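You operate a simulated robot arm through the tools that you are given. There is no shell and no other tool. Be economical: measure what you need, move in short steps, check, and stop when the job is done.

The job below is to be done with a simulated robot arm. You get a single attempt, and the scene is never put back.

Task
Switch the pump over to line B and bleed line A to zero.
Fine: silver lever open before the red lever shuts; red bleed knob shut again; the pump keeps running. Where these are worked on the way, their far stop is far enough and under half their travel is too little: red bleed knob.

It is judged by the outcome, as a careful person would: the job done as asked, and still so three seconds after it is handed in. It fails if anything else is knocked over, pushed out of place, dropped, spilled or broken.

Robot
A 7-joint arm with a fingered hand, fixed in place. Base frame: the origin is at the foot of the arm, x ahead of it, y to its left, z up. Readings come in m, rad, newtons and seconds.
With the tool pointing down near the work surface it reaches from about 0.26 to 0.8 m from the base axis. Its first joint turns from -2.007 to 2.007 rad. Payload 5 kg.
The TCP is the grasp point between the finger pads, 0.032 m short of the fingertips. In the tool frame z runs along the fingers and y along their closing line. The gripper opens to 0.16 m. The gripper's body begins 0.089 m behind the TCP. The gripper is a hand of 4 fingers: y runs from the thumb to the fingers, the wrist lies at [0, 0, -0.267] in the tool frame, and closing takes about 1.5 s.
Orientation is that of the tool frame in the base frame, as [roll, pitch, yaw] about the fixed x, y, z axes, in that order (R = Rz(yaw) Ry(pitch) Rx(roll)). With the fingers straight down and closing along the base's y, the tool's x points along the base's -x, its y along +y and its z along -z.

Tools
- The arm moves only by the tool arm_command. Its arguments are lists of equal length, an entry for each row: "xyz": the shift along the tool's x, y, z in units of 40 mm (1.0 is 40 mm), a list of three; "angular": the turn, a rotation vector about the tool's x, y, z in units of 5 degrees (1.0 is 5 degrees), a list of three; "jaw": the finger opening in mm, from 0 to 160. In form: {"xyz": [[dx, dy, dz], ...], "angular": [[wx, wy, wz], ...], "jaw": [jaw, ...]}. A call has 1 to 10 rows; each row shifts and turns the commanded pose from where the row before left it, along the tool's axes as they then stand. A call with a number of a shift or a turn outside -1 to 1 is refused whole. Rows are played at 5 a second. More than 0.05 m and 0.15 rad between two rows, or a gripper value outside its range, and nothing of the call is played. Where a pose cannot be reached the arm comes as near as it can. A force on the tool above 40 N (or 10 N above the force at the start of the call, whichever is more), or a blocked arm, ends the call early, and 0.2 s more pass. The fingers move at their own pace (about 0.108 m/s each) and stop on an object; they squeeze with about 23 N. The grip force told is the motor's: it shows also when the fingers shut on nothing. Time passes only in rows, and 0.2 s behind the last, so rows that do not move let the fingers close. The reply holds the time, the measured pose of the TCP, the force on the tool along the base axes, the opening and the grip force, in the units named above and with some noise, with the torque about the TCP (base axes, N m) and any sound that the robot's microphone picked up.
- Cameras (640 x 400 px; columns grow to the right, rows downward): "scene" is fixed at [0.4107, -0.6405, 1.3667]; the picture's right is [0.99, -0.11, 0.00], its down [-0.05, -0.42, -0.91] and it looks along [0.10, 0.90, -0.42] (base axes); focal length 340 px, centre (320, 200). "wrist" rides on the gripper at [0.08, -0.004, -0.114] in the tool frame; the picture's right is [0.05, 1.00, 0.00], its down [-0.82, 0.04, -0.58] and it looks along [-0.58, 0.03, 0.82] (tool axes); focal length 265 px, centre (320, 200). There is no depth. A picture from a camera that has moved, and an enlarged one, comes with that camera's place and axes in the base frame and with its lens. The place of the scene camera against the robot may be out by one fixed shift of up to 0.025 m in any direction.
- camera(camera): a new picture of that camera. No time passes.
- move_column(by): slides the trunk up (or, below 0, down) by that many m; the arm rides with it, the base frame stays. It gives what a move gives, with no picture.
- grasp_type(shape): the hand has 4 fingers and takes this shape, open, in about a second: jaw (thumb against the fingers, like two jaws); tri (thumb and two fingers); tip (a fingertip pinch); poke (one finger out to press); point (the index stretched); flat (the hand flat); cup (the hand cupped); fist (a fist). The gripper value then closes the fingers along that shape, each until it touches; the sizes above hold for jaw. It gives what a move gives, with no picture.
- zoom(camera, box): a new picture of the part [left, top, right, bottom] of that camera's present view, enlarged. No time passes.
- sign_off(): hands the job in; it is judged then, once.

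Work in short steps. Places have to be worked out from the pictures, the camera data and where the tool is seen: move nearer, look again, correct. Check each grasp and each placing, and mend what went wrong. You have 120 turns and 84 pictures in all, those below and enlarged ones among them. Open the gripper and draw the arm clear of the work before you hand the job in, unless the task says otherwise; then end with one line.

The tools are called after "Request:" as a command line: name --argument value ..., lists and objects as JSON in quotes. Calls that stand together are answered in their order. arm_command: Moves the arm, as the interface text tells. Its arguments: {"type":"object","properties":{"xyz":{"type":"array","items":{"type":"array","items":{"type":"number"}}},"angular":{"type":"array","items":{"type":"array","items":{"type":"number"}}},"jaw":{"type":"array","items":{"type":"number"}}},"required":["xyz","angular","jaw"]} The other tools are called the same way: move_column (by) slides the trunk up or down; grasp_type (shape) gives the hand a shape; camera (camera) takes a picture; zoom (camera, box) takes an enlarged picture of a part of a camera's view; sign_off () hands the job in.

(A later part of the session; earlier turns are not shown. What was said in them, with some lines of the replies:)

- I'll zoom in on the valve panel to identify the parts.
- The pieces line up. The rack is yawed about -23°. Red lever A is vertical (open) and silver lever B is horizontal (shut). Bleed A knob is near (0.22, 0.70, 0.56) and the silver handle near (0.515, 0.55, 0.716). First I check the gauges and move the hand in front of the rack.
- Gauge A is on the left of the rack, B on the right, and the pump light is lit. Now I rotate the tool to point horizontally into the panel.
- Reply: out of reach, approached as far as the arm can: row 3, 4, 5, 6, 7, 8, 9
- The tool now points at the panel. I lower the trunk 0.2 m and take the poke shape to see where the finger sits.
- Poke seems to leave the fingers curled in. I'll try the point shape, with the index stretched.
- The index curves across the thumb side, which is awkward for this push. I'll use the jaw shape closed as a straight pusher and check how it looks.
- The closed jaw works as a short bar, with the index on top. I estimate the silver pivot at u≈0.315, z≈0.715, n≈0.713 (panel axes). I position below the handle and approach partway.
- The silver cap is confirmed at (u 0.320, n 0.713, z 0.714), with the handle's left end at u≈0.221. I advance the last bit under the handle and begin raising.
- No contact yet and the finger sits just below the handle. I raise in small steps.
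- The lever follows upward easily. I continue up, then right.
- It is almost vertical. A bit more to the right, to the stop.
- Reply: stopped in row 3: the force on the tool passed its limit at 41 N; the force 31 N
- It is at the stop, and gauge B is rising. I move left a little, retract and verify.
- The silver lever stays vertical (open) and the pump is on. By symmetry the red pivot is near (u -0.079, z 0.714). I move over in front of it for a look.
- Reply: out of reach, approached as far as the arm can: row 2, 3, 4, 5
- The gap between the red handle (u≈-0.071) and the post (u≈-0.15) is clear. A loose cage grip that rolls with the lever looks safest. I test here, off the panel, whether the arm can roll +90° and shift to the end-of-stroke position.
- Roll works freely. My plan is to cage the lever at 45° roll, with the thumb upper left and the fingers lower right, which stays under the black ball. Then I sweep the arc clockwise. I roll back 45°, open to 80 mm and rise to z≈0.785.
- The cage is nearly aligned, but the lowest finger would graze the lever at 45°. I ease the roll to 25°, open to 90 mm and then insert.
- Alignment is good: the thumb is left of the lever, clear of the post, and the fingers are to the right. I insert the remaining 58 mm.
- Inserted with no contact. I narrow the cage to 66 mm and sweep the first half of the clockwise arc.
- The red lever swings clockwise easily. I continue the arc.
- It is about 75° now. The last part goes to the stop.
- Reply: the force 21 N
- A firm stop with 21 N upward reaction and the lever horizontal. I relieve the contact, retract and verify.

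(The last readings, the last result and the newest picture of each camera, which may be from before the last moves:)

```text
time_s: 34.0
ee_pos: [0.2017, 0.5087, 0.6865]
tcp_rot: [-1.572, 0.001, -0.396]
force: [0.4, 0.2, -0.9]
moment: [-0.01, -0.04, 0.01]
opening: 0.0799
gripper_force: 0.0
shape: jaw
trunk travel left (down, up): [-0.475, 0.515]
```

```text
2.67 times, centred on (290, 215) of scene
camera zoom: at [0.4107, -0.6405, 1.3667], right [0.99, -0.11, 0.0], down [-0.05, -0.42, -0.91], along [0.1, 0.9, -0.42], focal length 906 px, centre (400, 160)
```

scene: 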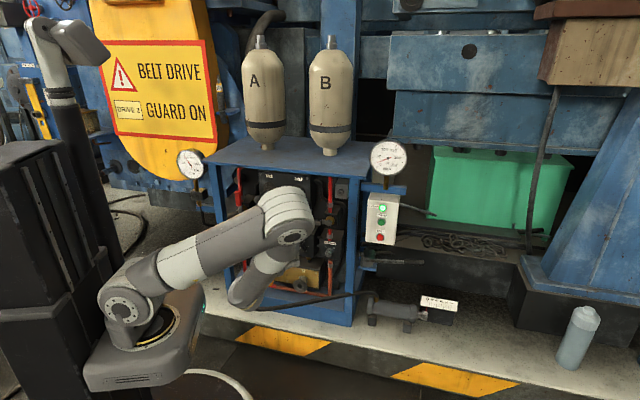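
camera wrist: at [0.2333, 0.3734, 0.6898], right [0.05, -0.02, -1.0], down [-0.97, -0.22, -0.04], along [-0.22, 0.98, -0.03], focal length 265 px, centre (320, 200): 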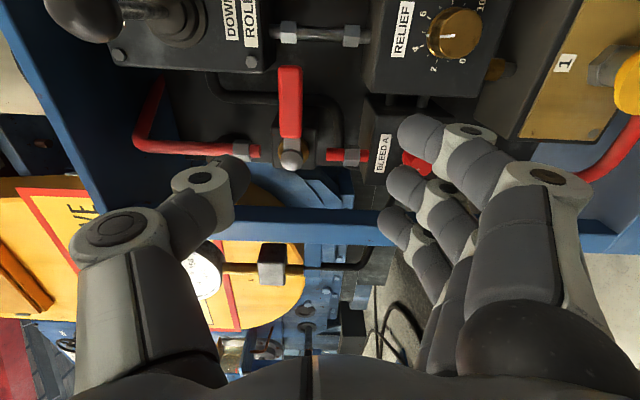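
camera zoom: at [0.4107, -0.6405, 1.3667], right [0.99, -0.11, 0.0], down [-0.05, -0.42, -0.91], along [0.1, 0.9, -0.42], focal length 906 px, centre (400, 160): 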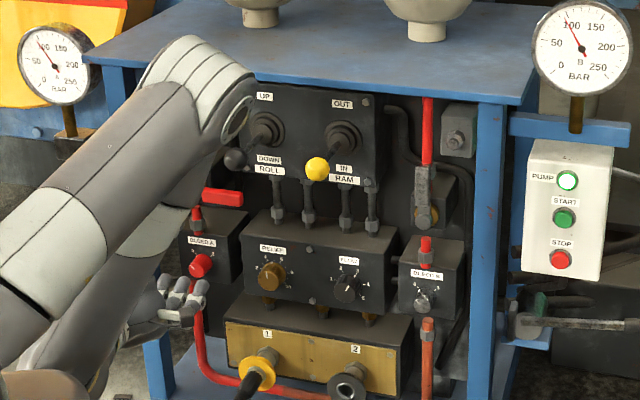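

Red lever is shut (horizontal), the silver one open, the pump running, and gauge B near 90 bar. Next is bleed knob A: I lower the trunk 0.13 m, shift left and roll back to about 0°.

Request:
move_column --by -0.13

Request:
arm_command --xyz '[[-0.71, 0, 0], [-0.71, 0, 0], [0, 0, 0], [0, 0, 0], [0, 0, 0], [0, 0, 0], [0, 0, 0], [0, 0, 0], [0, 0, 0], [0, 0, 0]]' --angular '[[0, 0, 0], [0, 0, 0], [0, 0, -1], [0, 0, -1], [0, 0, -1], [0, 0, -1], [0, 0, -1], [0, 0, -1], [0, 0, -1], [0, 0, -1]]' --jaw '[80, 80, 80, 80, 80, 80, 80, 80, 80, 80]'

Request:
arm_command --xyz '[[0, 0, 0], [0, 0, 0], [0, 0, 0], [0, 0, 0], [0, 0, 0], [0, 0, 0], [0, 0, 0], [0, 0, 0], [0, 0, 0], [0, 0, 0]]' --angular '[[0, 0, -1], [0, 0, -1], [0, 0, -1], [0, 0, -1], [0, 0, -1], [0, 0, -1], [0, 0, -1], [0, 0, -1], [0, 0, -1], [0, 0, -1]]' --jaw '[80, 80, 80, 80, 80, 80, 80, 80, 80, 80]'

Request:
camera --camera "wrist"

Request:
zoom --camera "scene" --box '[170, 180, 330, 280]'

```text
time_s: 35.6
ee_pos: [0.202, 0.5087, 0.5563]
tcp_rot: [-1.573, 0.002, -0.395]
force: [0.2, 0.3, 0.6]
moment: [0.02, 0.02, -0.01]
opening: 0.0801
gripper_force: 0.1
shape: jaw
trunk travel left (down, up): [-0.345, 0.645]
```

```text
time_s: 37.8
ee_pos: [0.1495, 0.5317, 0.5562]
tcp_rot: [-1.573, -0.699, -0.393]
force: [-0.5, 0.4, -0.2]
moment: [-0.01, 0.02, 0.0]
opening: 0.0801
gripper_force: 0.1
shape: jaw
trunk travel left (down, up): [-0.345, 0.645]
```

```text
time_s: 40.0
ee_pos: [0.1512, 0.5319, 0.5563]
tcp_rot: [-3.084, -1.568, 1.118]
force: [0.4, -0.7, -0.6]
moment: [0.0, -0.01, 0.05]
opening: 0.0802
gripper_force: 0.0
shape: jaw
trunk travel left (down, up): [-0.345, 0.645]
```

```text
45 pictures are left
camera wrist: at [0.1034, 0.4281, 0.6362], right [0.92, -0.38, 0.05], down [-0.18, -0.55, -0.81], along [0.34, 0.74, -0.58], focal length 265 px, centre (320, 200)
```

wrist: 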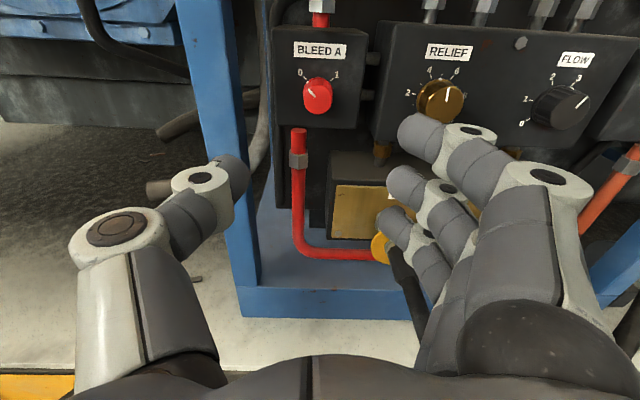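

```text
4.00 times, centred on (250, 230) of scene
camera zoom: at [0.4107, -0.6405, 1.3667], right [0.99, -0.11, 0.0], down [-0.05, -0.42, -0.91], along [0.1, 0.9, -0.42], focal length 1360 px, centre (600, 80)
```

zoom: 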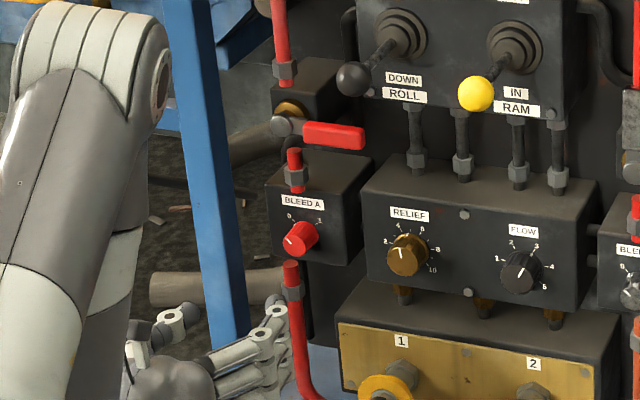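

Knob A is clearly seen with its pointer at 0. I estimate it at (u -0.070, n face 0.723, z 0.566), about 33 mm across. I centre on it and approach.

Request:
arm_command --xyz '[[0.25, 0, 0.9], [0, 0, 0.9], [0, 0, 0.7]]' --angular '[[0, 0, 0], [0, 0, 0], [0, 0, 0]]' --jaw '[66, 66, 66]'

Request:
camera --camera "wrist"

```text
time_s: 40.8
ee_pos: [0.189, 0.6231, 0.5655]
tcp_rot: [-2.684, -1.57, 0.72]
force: [0.3, 0.4, -0.2]
moment: [-0.01, -0.03, -0.04]
opening: 0.0663
gripper_force: 0.1
shape: jaw
trunk travel left (down, up): [-0.345, 0.645]
```

```text
43 pictures are left
camera wrist: at [0.1419, 0.5203, 0.6468], right [0.92, -0.38, 0.05], down [-0.18, -0.55, -0.81], along [0.34, 0.74, -0.58], focal length 265 px, centre (320, 200)
```

wrist: 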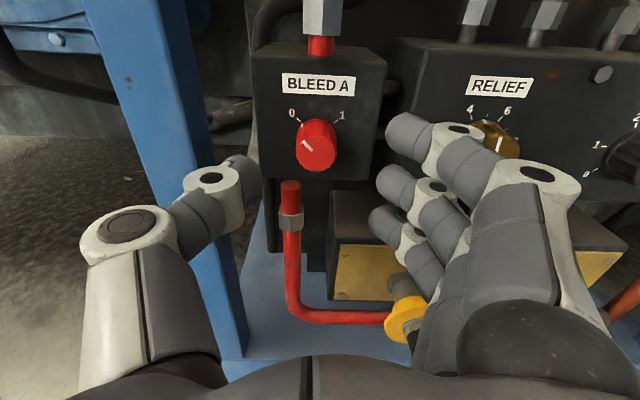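

Centred well. I narrow to 50 mm to keep the index clear of the relief knob, and advance to put the pads around the knob.

Request:
arm_command --xyz '[[0, 0, 0], [0, 0, 0.4], [0, 0, 0.4], [0, 0, 0.4]]' --angular '[[0, 0, 0], [0, 0, 0], [0, 0, 0], [0, 0, 0]]' --jaw '[50, 50, 50, 50]'

Request:
camera --camera "wrist"

```text
time_s: 41.8
ee_pos: [0.2073, 0.6675, 0.5663]
tcp_rot: [-2.451, -1.569, 0.486]
force: [0.2, -0.7, -0.1]
moment: [-0.02, 0.0, 0.0]
opening: 0.0505
gripper_force: 0.0
shape: jaw
trunk travel left (down, up): [-0.345, 0.645]
```

```text
42 pictures are left
camera wrist: at [0.16, 0.5649, 0.646], right [0.92, -0.38, 0.05], down [-0.18, -0.55, -0.81], along [0.34, 0.74, -0.58], focal length 265 px, centre (320, 200)
```

wrist: 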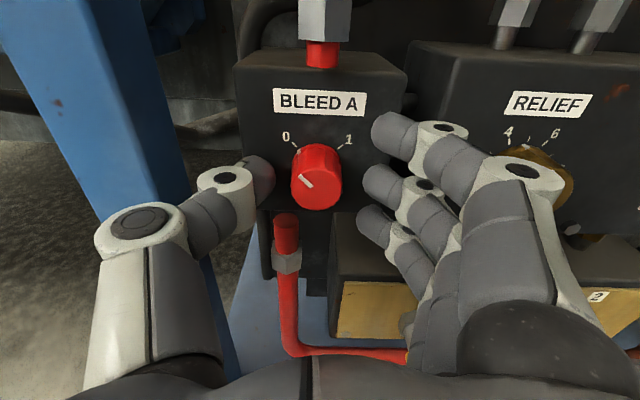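

The tips only overlap the knob a little, so I advance 12 mm and close.

Request:
arm_command --xyz '[[0, 0, 0.3], [0, 0, 0], [0, 0, 0], [0, 0, 0], [0, 0, 0]]' --angular '[[0, 0, 0], [0, 0, 0], [0, 0, 0], [0, 0, 0], [0, 0, 0]]' --jaw '[50, 20, 20, 20, 20]'

Request:
camera --camera "wrist"

```text
time_s: 42.2
ee_pos: [0.2055, 0.6766, 0.5626]
tcp_rot: [-2.934, -1.561, 0.973]
force: [-9.3, -9.8, -2.2]
moment: [-0.01, 0.02, -0.14]
opening: 0.0274
gripper_force: 19.4
shape: jaw
trunk travel left (down, up): [-0.345, 0.645]
stopped in row 2: the force on the tool passed its limit at 46 N (the readings are from after the stop); the commanded pose is now the measured one
```

```text
41 pictures are left
camera wrist: at [0.16, 0.5735, 0.6436], right [0.93, -0.38, 0.05], down [-0.18, -0.56, -0.81], along [0.33, 0.74, -0.58], focal length 265 px, centre (320, 200)
```

wrist: 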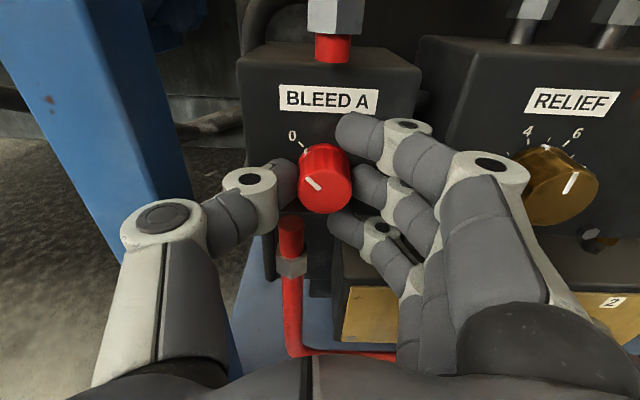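

Contact was made but with a push back along the panel normal, so the fingertips probably touch the block face. I ease back 4 mm and let the grip settle.

Request:
arm_command --xyz '[[0, 0, -0.1], [0, 0, 0], [0, 0, 0], [0, 0, 0]]' --angular '[[0, 0, 0], [0, 0, 0], [0, 0, 0], [0, 0, 0]]' --jaw '[24, 22, 20, 20]'

Request:
zoom --camera "wrist" --box '[220, 60, 420, 260]'

```text
time_s: 43.2
ee_pos: [0.2072, 0.6733, 0.5642]
tcp_rot: [-2.863, -1.564, 0.901]
force: [-4.1, 4.8, -3.4]
moment: [-0.07, 0.01, 0.0]
opening: 0.0112
gripper_force: 17.2
shape: jaw
trunk travel left (down, up): [-0.345, 0.645]
```

```text
2.00 times, centred on (320, 160) of wrist
camera zoom: at [0.161, 0.5704, 0.6444], right [0.92, -0.38, 0.05], down [-0.19, -0.55, -0.81], along [0.34, 0.74, -0.58], focal length 531 px, centre (320, 280)
```

zoom: 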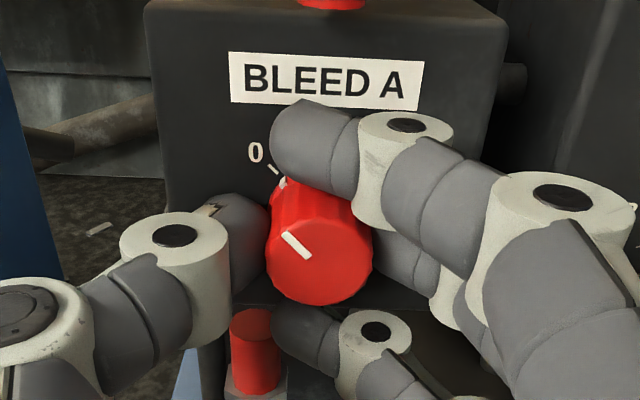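

The thumb and middle finger clamp the knob, with the index over it and the ring under. I turn clockwise 20° and check that the pointer follows.

Request:
arm_command --xyz '[[0, 0, 0], [0, 0, 0], [0, 0, 0], [0, 0, 0]]' --angular '[[0, 0, 1], [0, 0, 1], [0, 0, 1], [0, 0, 1]]' --jaw '[20, 20, 20, 20]'

Request:
zoom --camera "wrist" --box '[220, 60, 420, 260]'

```text
time_s: 44.2
ee_pos: [0.2065, 0.673, 0.565]
tcp_rot: [-1.593, -1.22, -0.371]
force: [-9.5, 7.5, 0.9]
moment: [-0.09, -0.02, 0.09]
opening: 0.0103
gripper_force: 22.6
shape: jaw
trunk travel left (down, up): [-0.345, 0.645]
```

```text
2.00 times, centred on (320, 160) of wrist
camera zoom: at [0.1858, 0.56, 0.641], right [0.88, -0.37, -0.3], down [-0.45, -0.45, -0.78], along [0.15, 0.82, -0.56], focal length 531 px, centre (320, 280)
```

zoom: 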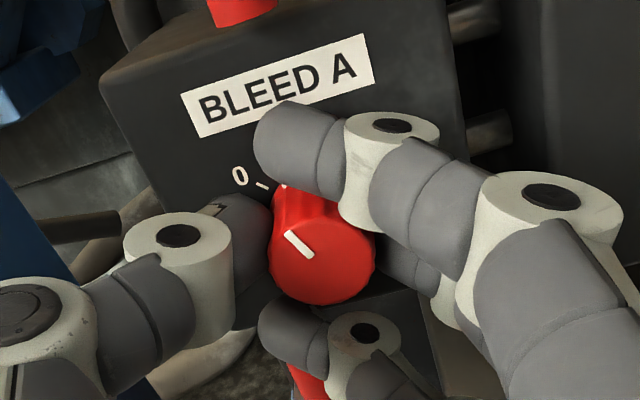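

The pointer stays fixed relative to the hand, so the knob is turning. I continue, nudging 2 mm left to relax the side load.

Request:
arm_command --xyz '[[-0.02, -0.05, 0], [0, 0, 0], [0, 0, 0], [0, 0, 0], [0, 0, 0], [0, 0, 0], [0, 0, 0], [0, 0, 0]]' --angular '[[0, 0, 1], [0, 0, 1], [0, 0, 1], [0, 0, 1], [0, 0, 1], [0, 0, 1], [0, 0, 1], [0, 0, 1]]' --jaw '[20, 20, 20, 20, 20, 20, 20, 20]'

Request:
zoom --camera "wrist" --box '[220, 60, 420, 260]'

Request:
zoom --camera "scene" --box '[170, 140, 250, 260]'

```text
time_s: 46.0
ee_pos: [0.205, 0.6725, 0.5642]
tcp_rot: [-1.578, -0.52, -0.39]
force: [-3.7, 9.5, 10.0]
moment: [0.08, -0.07, 0.11]
opening: 0.0104
gripper_force: 22.8
shape: jaw
trunk travel left (down, up): [-0.345, 0.645]
```

```text
2.00 times, centred on (320, 160) of wrist
camera zoom: at [0.2252, 0.543, 0.6081], right [0.5, -0.21, -0.84], down [-0.86, -0.27, -0.44], along [-0.14, 0.94, -0.32], focal length 531 px, centre (320, 280)
```

zoom: 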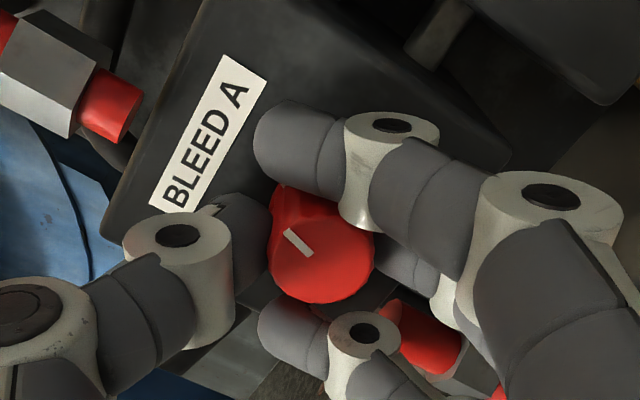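

```text
3.33 times, centred on (210, 200) of scene
camera zoom: at [0.4107, -0.6405, 1.3667], right [0.99, -0.11, 0.0], down [-0.05, -0.42, -0.91], along [0.1, 0.9, -0.42], focal length 1133 px, centre (687, 200)
```

zoom: 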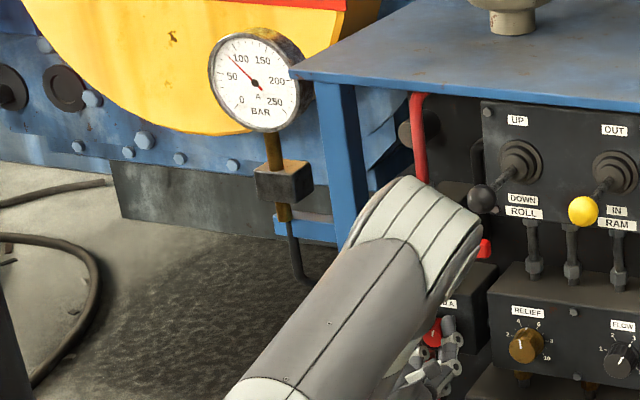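

The knob is turned about 60°. I continue to the far stop.

Request:
arm_command --xyz '[[0, 0, 0], [0, 0, 0], [0, 0, 0], [0, 0, 0], [0, 0, 0]]' --angular '[[0, 0, 1], [0, 0, 1], [0, 0, 1], [0, 0, 1], [0, 0, 1]]' --jaw '[20, 20, 20, 20, 20]'

Request:
zoom --camera "wrist" --box '[220, 60, 420, 260]'

Request:
zoom --camera "scene" --box '[170, 140, 250, 260]'

```text
time_s: 47.2
ee_pos: [0.2061, 0.6726, 0.5655]
tcp_rot: [-1.578, -0.083, -0.392]
force: [-1.6, 5.4, 14.4]
moment: [0.19, -0.13, 0.08]
opening: 0.0099
gripper_force: 23.5
shape: jaw
trunk travel left (down, up): [-0.345, 0.645]
```

```text
2.00 times, centred on (320, 160) of wrist
camera zoom: at [0.2361, 0.5382, 0.5756], right [0.12, -0.06, -0.99], down [-0.97, -0.22, -0.11], along [-0.22, 0.97, -0.08], focal length 531 px, centre (320, 280)
```

zoom: 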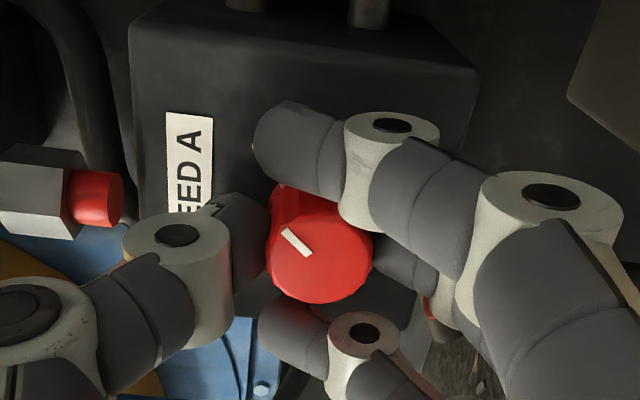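

```text
3.33 times, centred on (210, 200) of scene
camera zoom: at [0.4107, -0.6405, 1.3667], right [0.99, -0.11, 0.0], down [-0.05, -0.42, -0.91], along [0.1, 0.9, -0.42], focal length 1133 px, centre (687, 200)
```

zoom: 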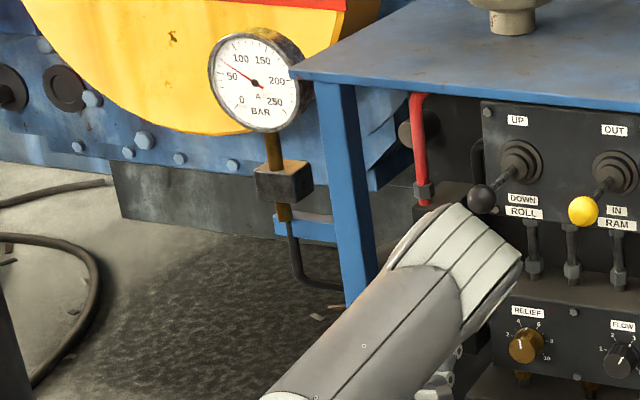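

Gauge A is dropping (about 70), so the bleed is open. I turn a bit further to seek the stop, then let it bleed.

Request:
arm_command --xyz '[[0, 0, 0], [0, 0, 0], [0, 0, 0], [0, 0, 0]]' --angular '[[0, 0, 1], [0, 0, 1], [0, 0, 1], [0, 0, 0]]' --jaw '[20, 20, 20, 20]'

Request:
zoom --camera "wrist" --box '[220, 60, 420, 260]'

Request:
zoom --camera "scene" --box '[170, 140, 250, 260]'

```text
time_s: 48.2
ee_pos: [0.2049, 0.6743, 0.565]
tcp_rot: [-1.575, 0.179, -0.39]
force: [-7.7, 6.5, 17.4]
moment: [0.09, -0.45, 0.18]
opening: 0.0098
gripper_force: 22.8
shape: jaw
trunk travel left (down, up): [-0.345, 0.645]
```

```text
2.00 times, centred on (320, 160) of wrist
camera zoom: at [0.2349, 0.5388, 0.555], right [-0.12, 0.04, -0.99], down [-0.97, -0.23, 0.11], along [-0.22, 0.97, 0.07], focal length 531 px, centre (320, 280)
```

zoom: 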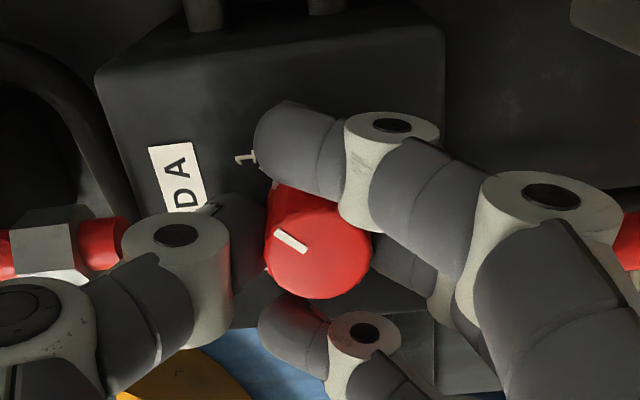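

```text
3.33 times, centred on (210, 200) of scene
camera zoom: at [0.4107, -0.6405, 1.3667], right [0.99, -0.11, 0.0], down [-0.05, -0.42, -0.91], along [0.1, 0.9, -0.42], focal length 1133 px, centre (687, 200)
```

zoom: 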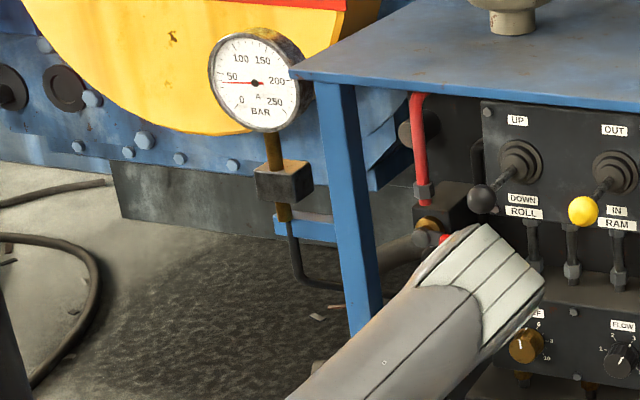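

At the stop (pointer at 1, torque rising), and A is down to about 45 bar. I hold and wait.

Request:
arm_command --xyz '[[0, 0, 0], [0, 0, 0], [0, 0, 0], [0, 0, 0], [0, 0, 0], [0, 0, 0], [0, 0, 0], [0, 0, 0], [0, 0, 0], [0, 0, 0]]' --angular '[[0, 0, 0], [0, 0, 0], [0, 0, 0], [0, 0, 0], [0, 0, 0], [0, 0, 0], [0, 0, 0], [0, 0, 0], [0, 0, 0], [0, 0, 0]]' --jaw '[20, 20, 20, 20, 20, 20, 20, 20, 20, 20]'

Request:
arm_command --xyz '[[0, 0, 0], [0, 0, 0], [0, 0, 0], [0, 0, 0], [0, 0, 0], [0, 0, 0], [0, 0, 0], [0, 0, 0], [0, 0, 0], [0, 0, 0]]' --angular '[[0, 0, 0], [0, 0, 0], [0, 0, 0], [0, 0, 0], [0, 0, 0], [0, 0, 0], [0, 0, 0], [0, 0, 0], [0, 0, 0], [0, 0, 0]]' --jaw '[20, 20, 20, 20, 20, 20, 20, 20, 20, 20]'

Request:
zoom --camera "scene" --box '[170, 140, 218, 180]'

```text
time_s: 50.4
ee_pos: [0.2046, 0.6736, 0.5639]
tcp_rot: [-1.576, 0.176, -0.39]
force: [-12.2, 4.4, 17.8]
moment: [0.18, -0.37, 0.29]
opening: 0.0102
gripper_force: 22.6
shape: jaw
trunk travel left (down, up): [-0.345, 0.645]
```

```text
time_s: 52.6
ee_pos: [0.2053, 0.6728, 0.5661]
tcp_rot: [-1.575, 0.176, -0.392]
force: [-12.9, 3.6, 16.7]
moment: [0.17, -0.36, 0.29]
opening: 0.0103
gripper_force: 23.0
shape: jaw
trunk travel left (down, up): [-0.345, 0.645]
```

```text
10.00 times, centred on (194, 160) of scene
camera zoom: at [0.4107, -0.6405, 1.3667], right [0.99, -0.11, 0.0], down [-0.05, -0.42, -0.91], along [0.1, 0.9, -0.42], focal length 3399 px, centre (1580, 600)
```

zoom: 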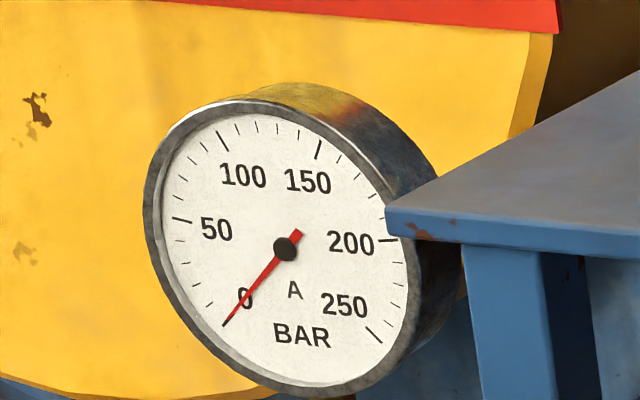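

Needle at or near 0. I wait another 4 s to make sure it's fully bled.

Request:
arm_command --xyz '[[0, 0, 0], [0, 0, 0], [0, 0, 0], [0, 0, 0], [0, 0, 0], [0, 0, 0], [0, 0, 0], [0, 0, 0], [0, 0, 0], [0, 0, 0]]' --angular '[[0, 0, 0], [0, 0, 0], [0, 0, 0], [0, 0, 0], [0, 0, 0], [0, 0, 0], [0, 0, 0], [0, 0, 0], [0, 0, 0], [0, 0, 0]]' --jaw '[20, 20, 20, 20, 20, 20, 20, 20, 20, 20]'

Request:
arm_command --xyz '[[0, 0, 0], [0, 0, 0], [0, 0, 0], [0, 0, 0], [0, 0, 0], [0, 0, 0], [0, 0, 0], [0, 0, 0], [0, 0, 0], [0, 0, 0]]' --angular '[[0, 0, 0], [0, 0, 0], [0, 0, 0], [0, 0, 0], [0, 0, 0], [0, 0, 0], [0, 0, 0], [0, 0, 0], [0, 0, 0], [0, 0, 0]]' --jaw '[20, 20, 20, 20, 20, 20, 20, 20, 20, 20]'

Request:
zoom --camera "scene" --box '[170, 140, 218, 180]'

```text
time_s: 54.8
ee_pos: [0.2045, 0.6739, 0.5654]
tcp_rot: [-1.577, 0.177, -0.391]
force: [-13.2, 3.0, 18.0]
moment: [0.17, -0.37, 0.25]
opening: 0.0098
gripper_force: 23.1
shape: jaw
trunk travel left (down, up): [-0.345, 0.645]
```

```text
time_s: 57.0
ee_pos: [0.2057, 0.6752, 0.5648]
tcp_rot: [-1.575, 0.177, -0.394]
force: [-12.2, 2.4, 18.0]
moment: [0.19, -0.35, 0.26]
opening: 0.0101
gripper_force: 22.7
shape: jaw
trunk travel left (down, up): [-0.345, 0.645]
```

```text
10.00 times, centred on (194, 160) of scene
camera zoom: at [0.4107, -0.6405, 1.3667], right [0.99, -0.11, 0.0], down [-0.05, -0.42, -0.91], along [0.1, 0.9, -0.42], focal length 3399 px, centre (1580, 600)
```

zoom: 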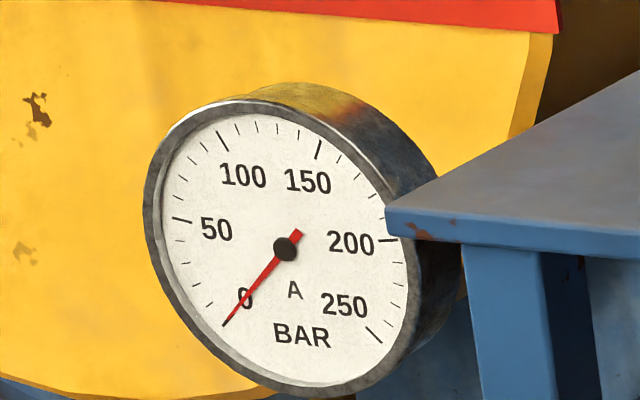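

Line A is at zero. I turn the knob back counter-clockwise.

Request:
arm_command --xyz '[[0, 0, 0], [0, 0, 0], [0, 0, 0], [0, 0, 0], [0, 0, 0], [0, 0, 0], [0, 0, 0], [0, 0, 0], [0, 0, 0], [0, 0, 0]]' --angular '[[0, 0, -1], [0, 0, -1], [0, 0, -1], [0, 0, -1], [0, 0, -1], [0, 0, -1], [0, 0, -1], [0, 0, -1], [0, 0, -1], [0, 0, -1]]' --jaw '[20, 20, 20, 20, 20, 20, 20, 20, 20, 20]'

Request:
arm_command --xyz '[[0, 0, 0], [0, 0, 0], [0, 0, 0], [0, 0, 0], [0, 0, 0], [0, 0, 0], [0, 0, 0], [0, 0, 0], [0, 0, 0]]' --angular '[[0, 0, -1], [0, 0, -1], [0, 0, -1], [0, 0, -1], [0, 0, -1], [0, 0, -1], [0, 0, -1], [0, 0, -1], [0, 0, -1]]' --jaw '[20, 20, 20, 20, 20, 20, 20, 20, 20]'

Request:
zoom --camera "wrist" --box '[220, 60, 420, 260]'

```text
time_s: 59.2
ee_pos: [0.2055, 0.674, 0.5633]
tcp_rot: [-1.582, -0.698, -0.385]
force: [-10.6, 2.8, 4.9]
moment: [0.08, -0.05, 0.23]
opening: 0.0104
gripper_force: 23.5
shape: jaw
trunk travel left (down, up): [-0.345, 0.645]
```

```text
time_s: 61.2
ee_pos: [0.2055, 0.6735, 0.5629]
tcp_rot: [-1.67, -1.481, -0.293]
force: [-6.8, 0.2, -4.7]
moment: [-0.05, 0.22, -0.03]
opening: 0.01
gripper_force: 22.5
shape: jaw
trunk travel left (down, up): [-0.345, 0.645]
```

```text
2.00 times, centred on (320, 160) of wrist
camera zoom: at [0.1654, 0.5688, 0.6438], right [0.92, -0.38, -0.04], down [-0.25, -0.53, -0.81], along [0.29, 0.76, -0.58], focal length 531 px, centre (320, 280)
```

zoom: 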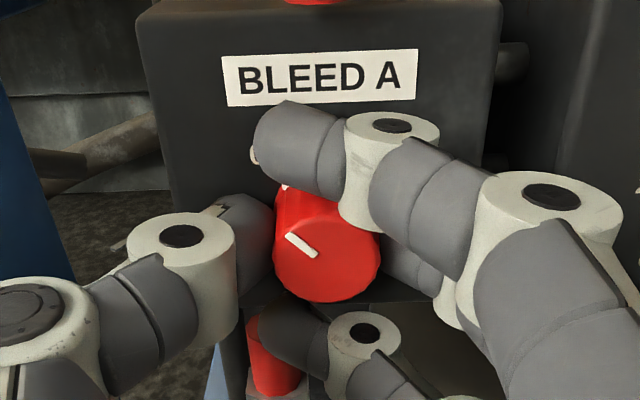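

Near 0 again, with torque starting to build. A few more degrees to seat it against the stop.

Request:
arm_command --xyz '[[0, 0, 0], [0, 0, 0], [0, 0, 0], [0, 0, 0]]' --angular '[[0, 0, -1], [0, 0, -1], [0, 0, -1], [0, 0, 0]]' --jaw '[20, 20, 20, 20]'

Request:
zoom --camera "wrist" --box '[220, 60, 420, 260]'

```text
time_s: 62.2
ee_pos: [0.2055, 0.6745, 0.5646]
tcp_rot: [1.605, -1.396, 2.716]
force: [-6.2, 1.4, 3.5]
moment: [0.18, 0.23, -0.01]
opening: 0.0101
gripper_force: 22.9
shape: jaw
trunk travel left (down, up): [-0.345, 0.645]
```

```text
2.00 times, centred on (320, 160) of wrist
camera zoom: at [0.1461, 0.5767, 0.643], right [0.9, -0.37, 0.22], down [-0.05, -0.61, -0.79], along [0.43, 0.7, -0.57], focal length 531 px, centre (320, 280)
```

zoom: 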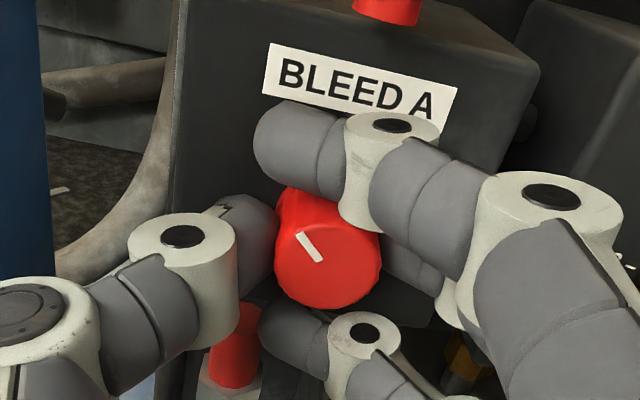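

The knob is at its stop, since the hand now slips relative to it. I release and back straight out.

Request:
arm_command --xyz '[[0, 0, 0], [0, 0, 0], [0, 0, 0], [0, 0, -0.5], [0, 0, -0.9], [0, 0, -0.9], [0, 0, -0.9]]' --angular '[[0, 0, 0], [0, 0, 0], [0, 0, 0], [0, 0, 0], [0, 0, 0], [0, 0, 0], [0, 0, 0]]' --jaw '[55, 55, 55, 60, 60, 60, 60]'

Request:
camera --camera "wrist"

Request:
zoom --camera "scene" --box '[170, 140, 410, 290]'

```text
time_s: 63.8
ee_pos: [0.156, 0.5542, 0.5639]
tcp_rot: [1.611, -1.4, 2.707]
force: [-0.8, 0.2, -0.5]
moment: [-0.01, -0.02, 0.0]
opening: 0.0594
gripper_force: 0.0
shape: jaw
trunk travel left (down, up): [-0.345, 0.645]
```

```text
28 pictures are left
camera wrist: at [0.0973, 0.4577, 0.6424], right [0.9, -0.37, 0.22], down [-0.06, -0.61, -0.79], along [0.43, 0.7, -0.57], focal length 265 px, centre (320, 200)
```

wrist: 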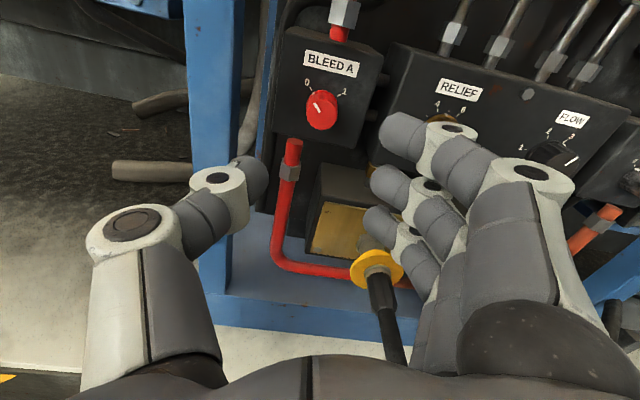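

```text
2.67 times, centred on (290, 215) of scene
camera zoom: at [0.4107, -0.6405, 1.3667], right [0.99, -0.11, 0.0], down [-0.05, -0.42, -0.91], along [0.1, 0.9, -0.42], focal length 906 px, centre (400, 160)
```

zoom: 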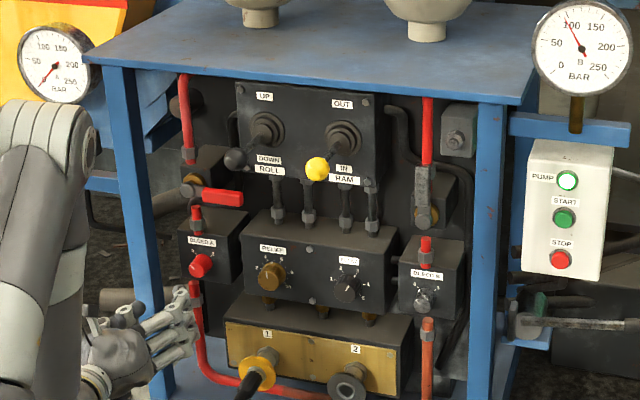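

Released. I check the knob's pointer and the neighbours close up, and draw the hand further clear.

Request:
zoom --camera "wrist" --box '[260, 40, 400, 140]'

Request:
arm_command --xyz '[[0, 0, -0.9], [0, 0, -0.9], [0, 0, 0]]' --angular '[[0, 0, 0], [0, 0, 0], [0, 0, 0]]' --jaw '[160, 160, 160]'

Request:
zoom --camera "scene" --box '[220, 160, 348, 280]'

Request:
zoom --camera "scene" --box '[170, 140, 218, 180]'

```text
4.00 times, centred on (330, 90) of wrist
camera zoom: at [0.0973, 0.4577, 0.6424], right [0.9, -0.37, 0.22], down [-0.06, -0.61, -0.79], along [0.43, 0.7, -0.57], focal length 1062 px, centre (280, 640)
```

zoom: 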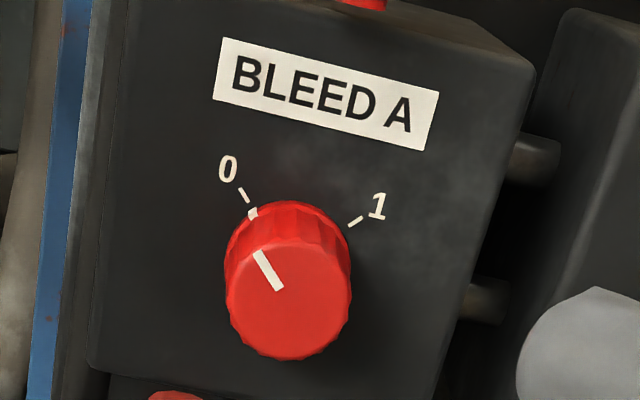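

```text
time_s: 64.6
ee_pos: [0.1293, 0.4906, 0.5624]
tcp_rot: [1.611, -1.396, 2.712]
force: [0.1, 0.5, -0.3]
moment: [0.04, 0.03, 0.0]
opening: 0.1599
gripper_force: 0.0
shape: jaw
trunk travel left (down, up): [-0.345, 0.645]
```

```text
3.33 times, centred on (284, 220) of scene
camera zoom: at [0.4107, -0.6405, 1.3667], right [0.99, -0.11, 0.0], down [-0.05, -0.42, -0.91], along [0.1, 0.9, -0.42], focal length 1133 px, centre (440, 133)
```

zoom: 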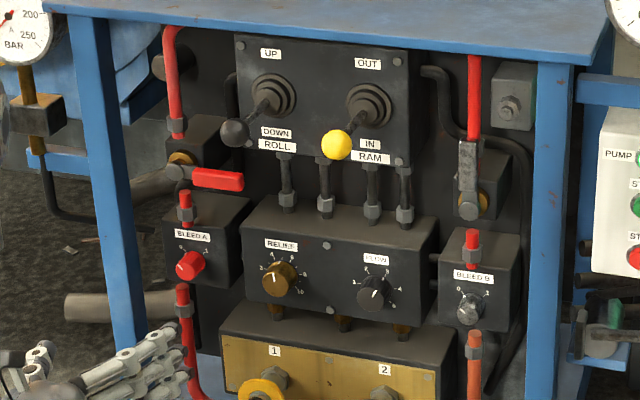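

```text
10.00 times, centred on (194, 160) of scene
camera zoom: at [0.4107, -0.6405, 1.3667], right [0.99, -0.11, 0.0], down [-0.05, -0.42, -0.91], along [0.1, 0.9, -0.42], focal length 3399 px, centre (1580, 600)
```

zoom: 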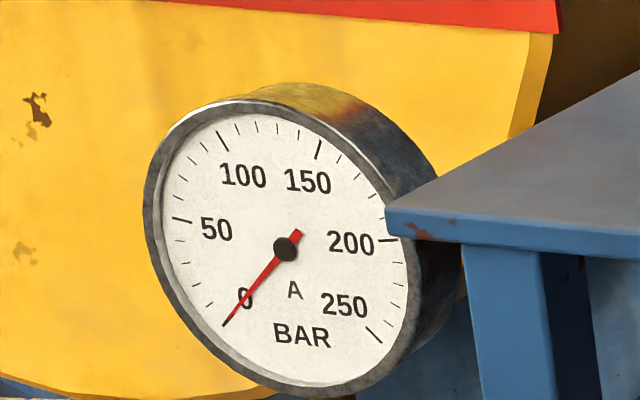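

The checks agree: bleed A pointer at 0, gauge A at zero, silver lever open, red lever shut, pump light on, and the neighbouring knobs unchanged. The arm is clear, so I hand in.

Request:
sign_off

```text
The job is handed in.
```

The pump is now on line B: I opened the silver lever first, then shut the red one. Line A is bled to zero, the red bleed knob is shut again, and the pump is still running.
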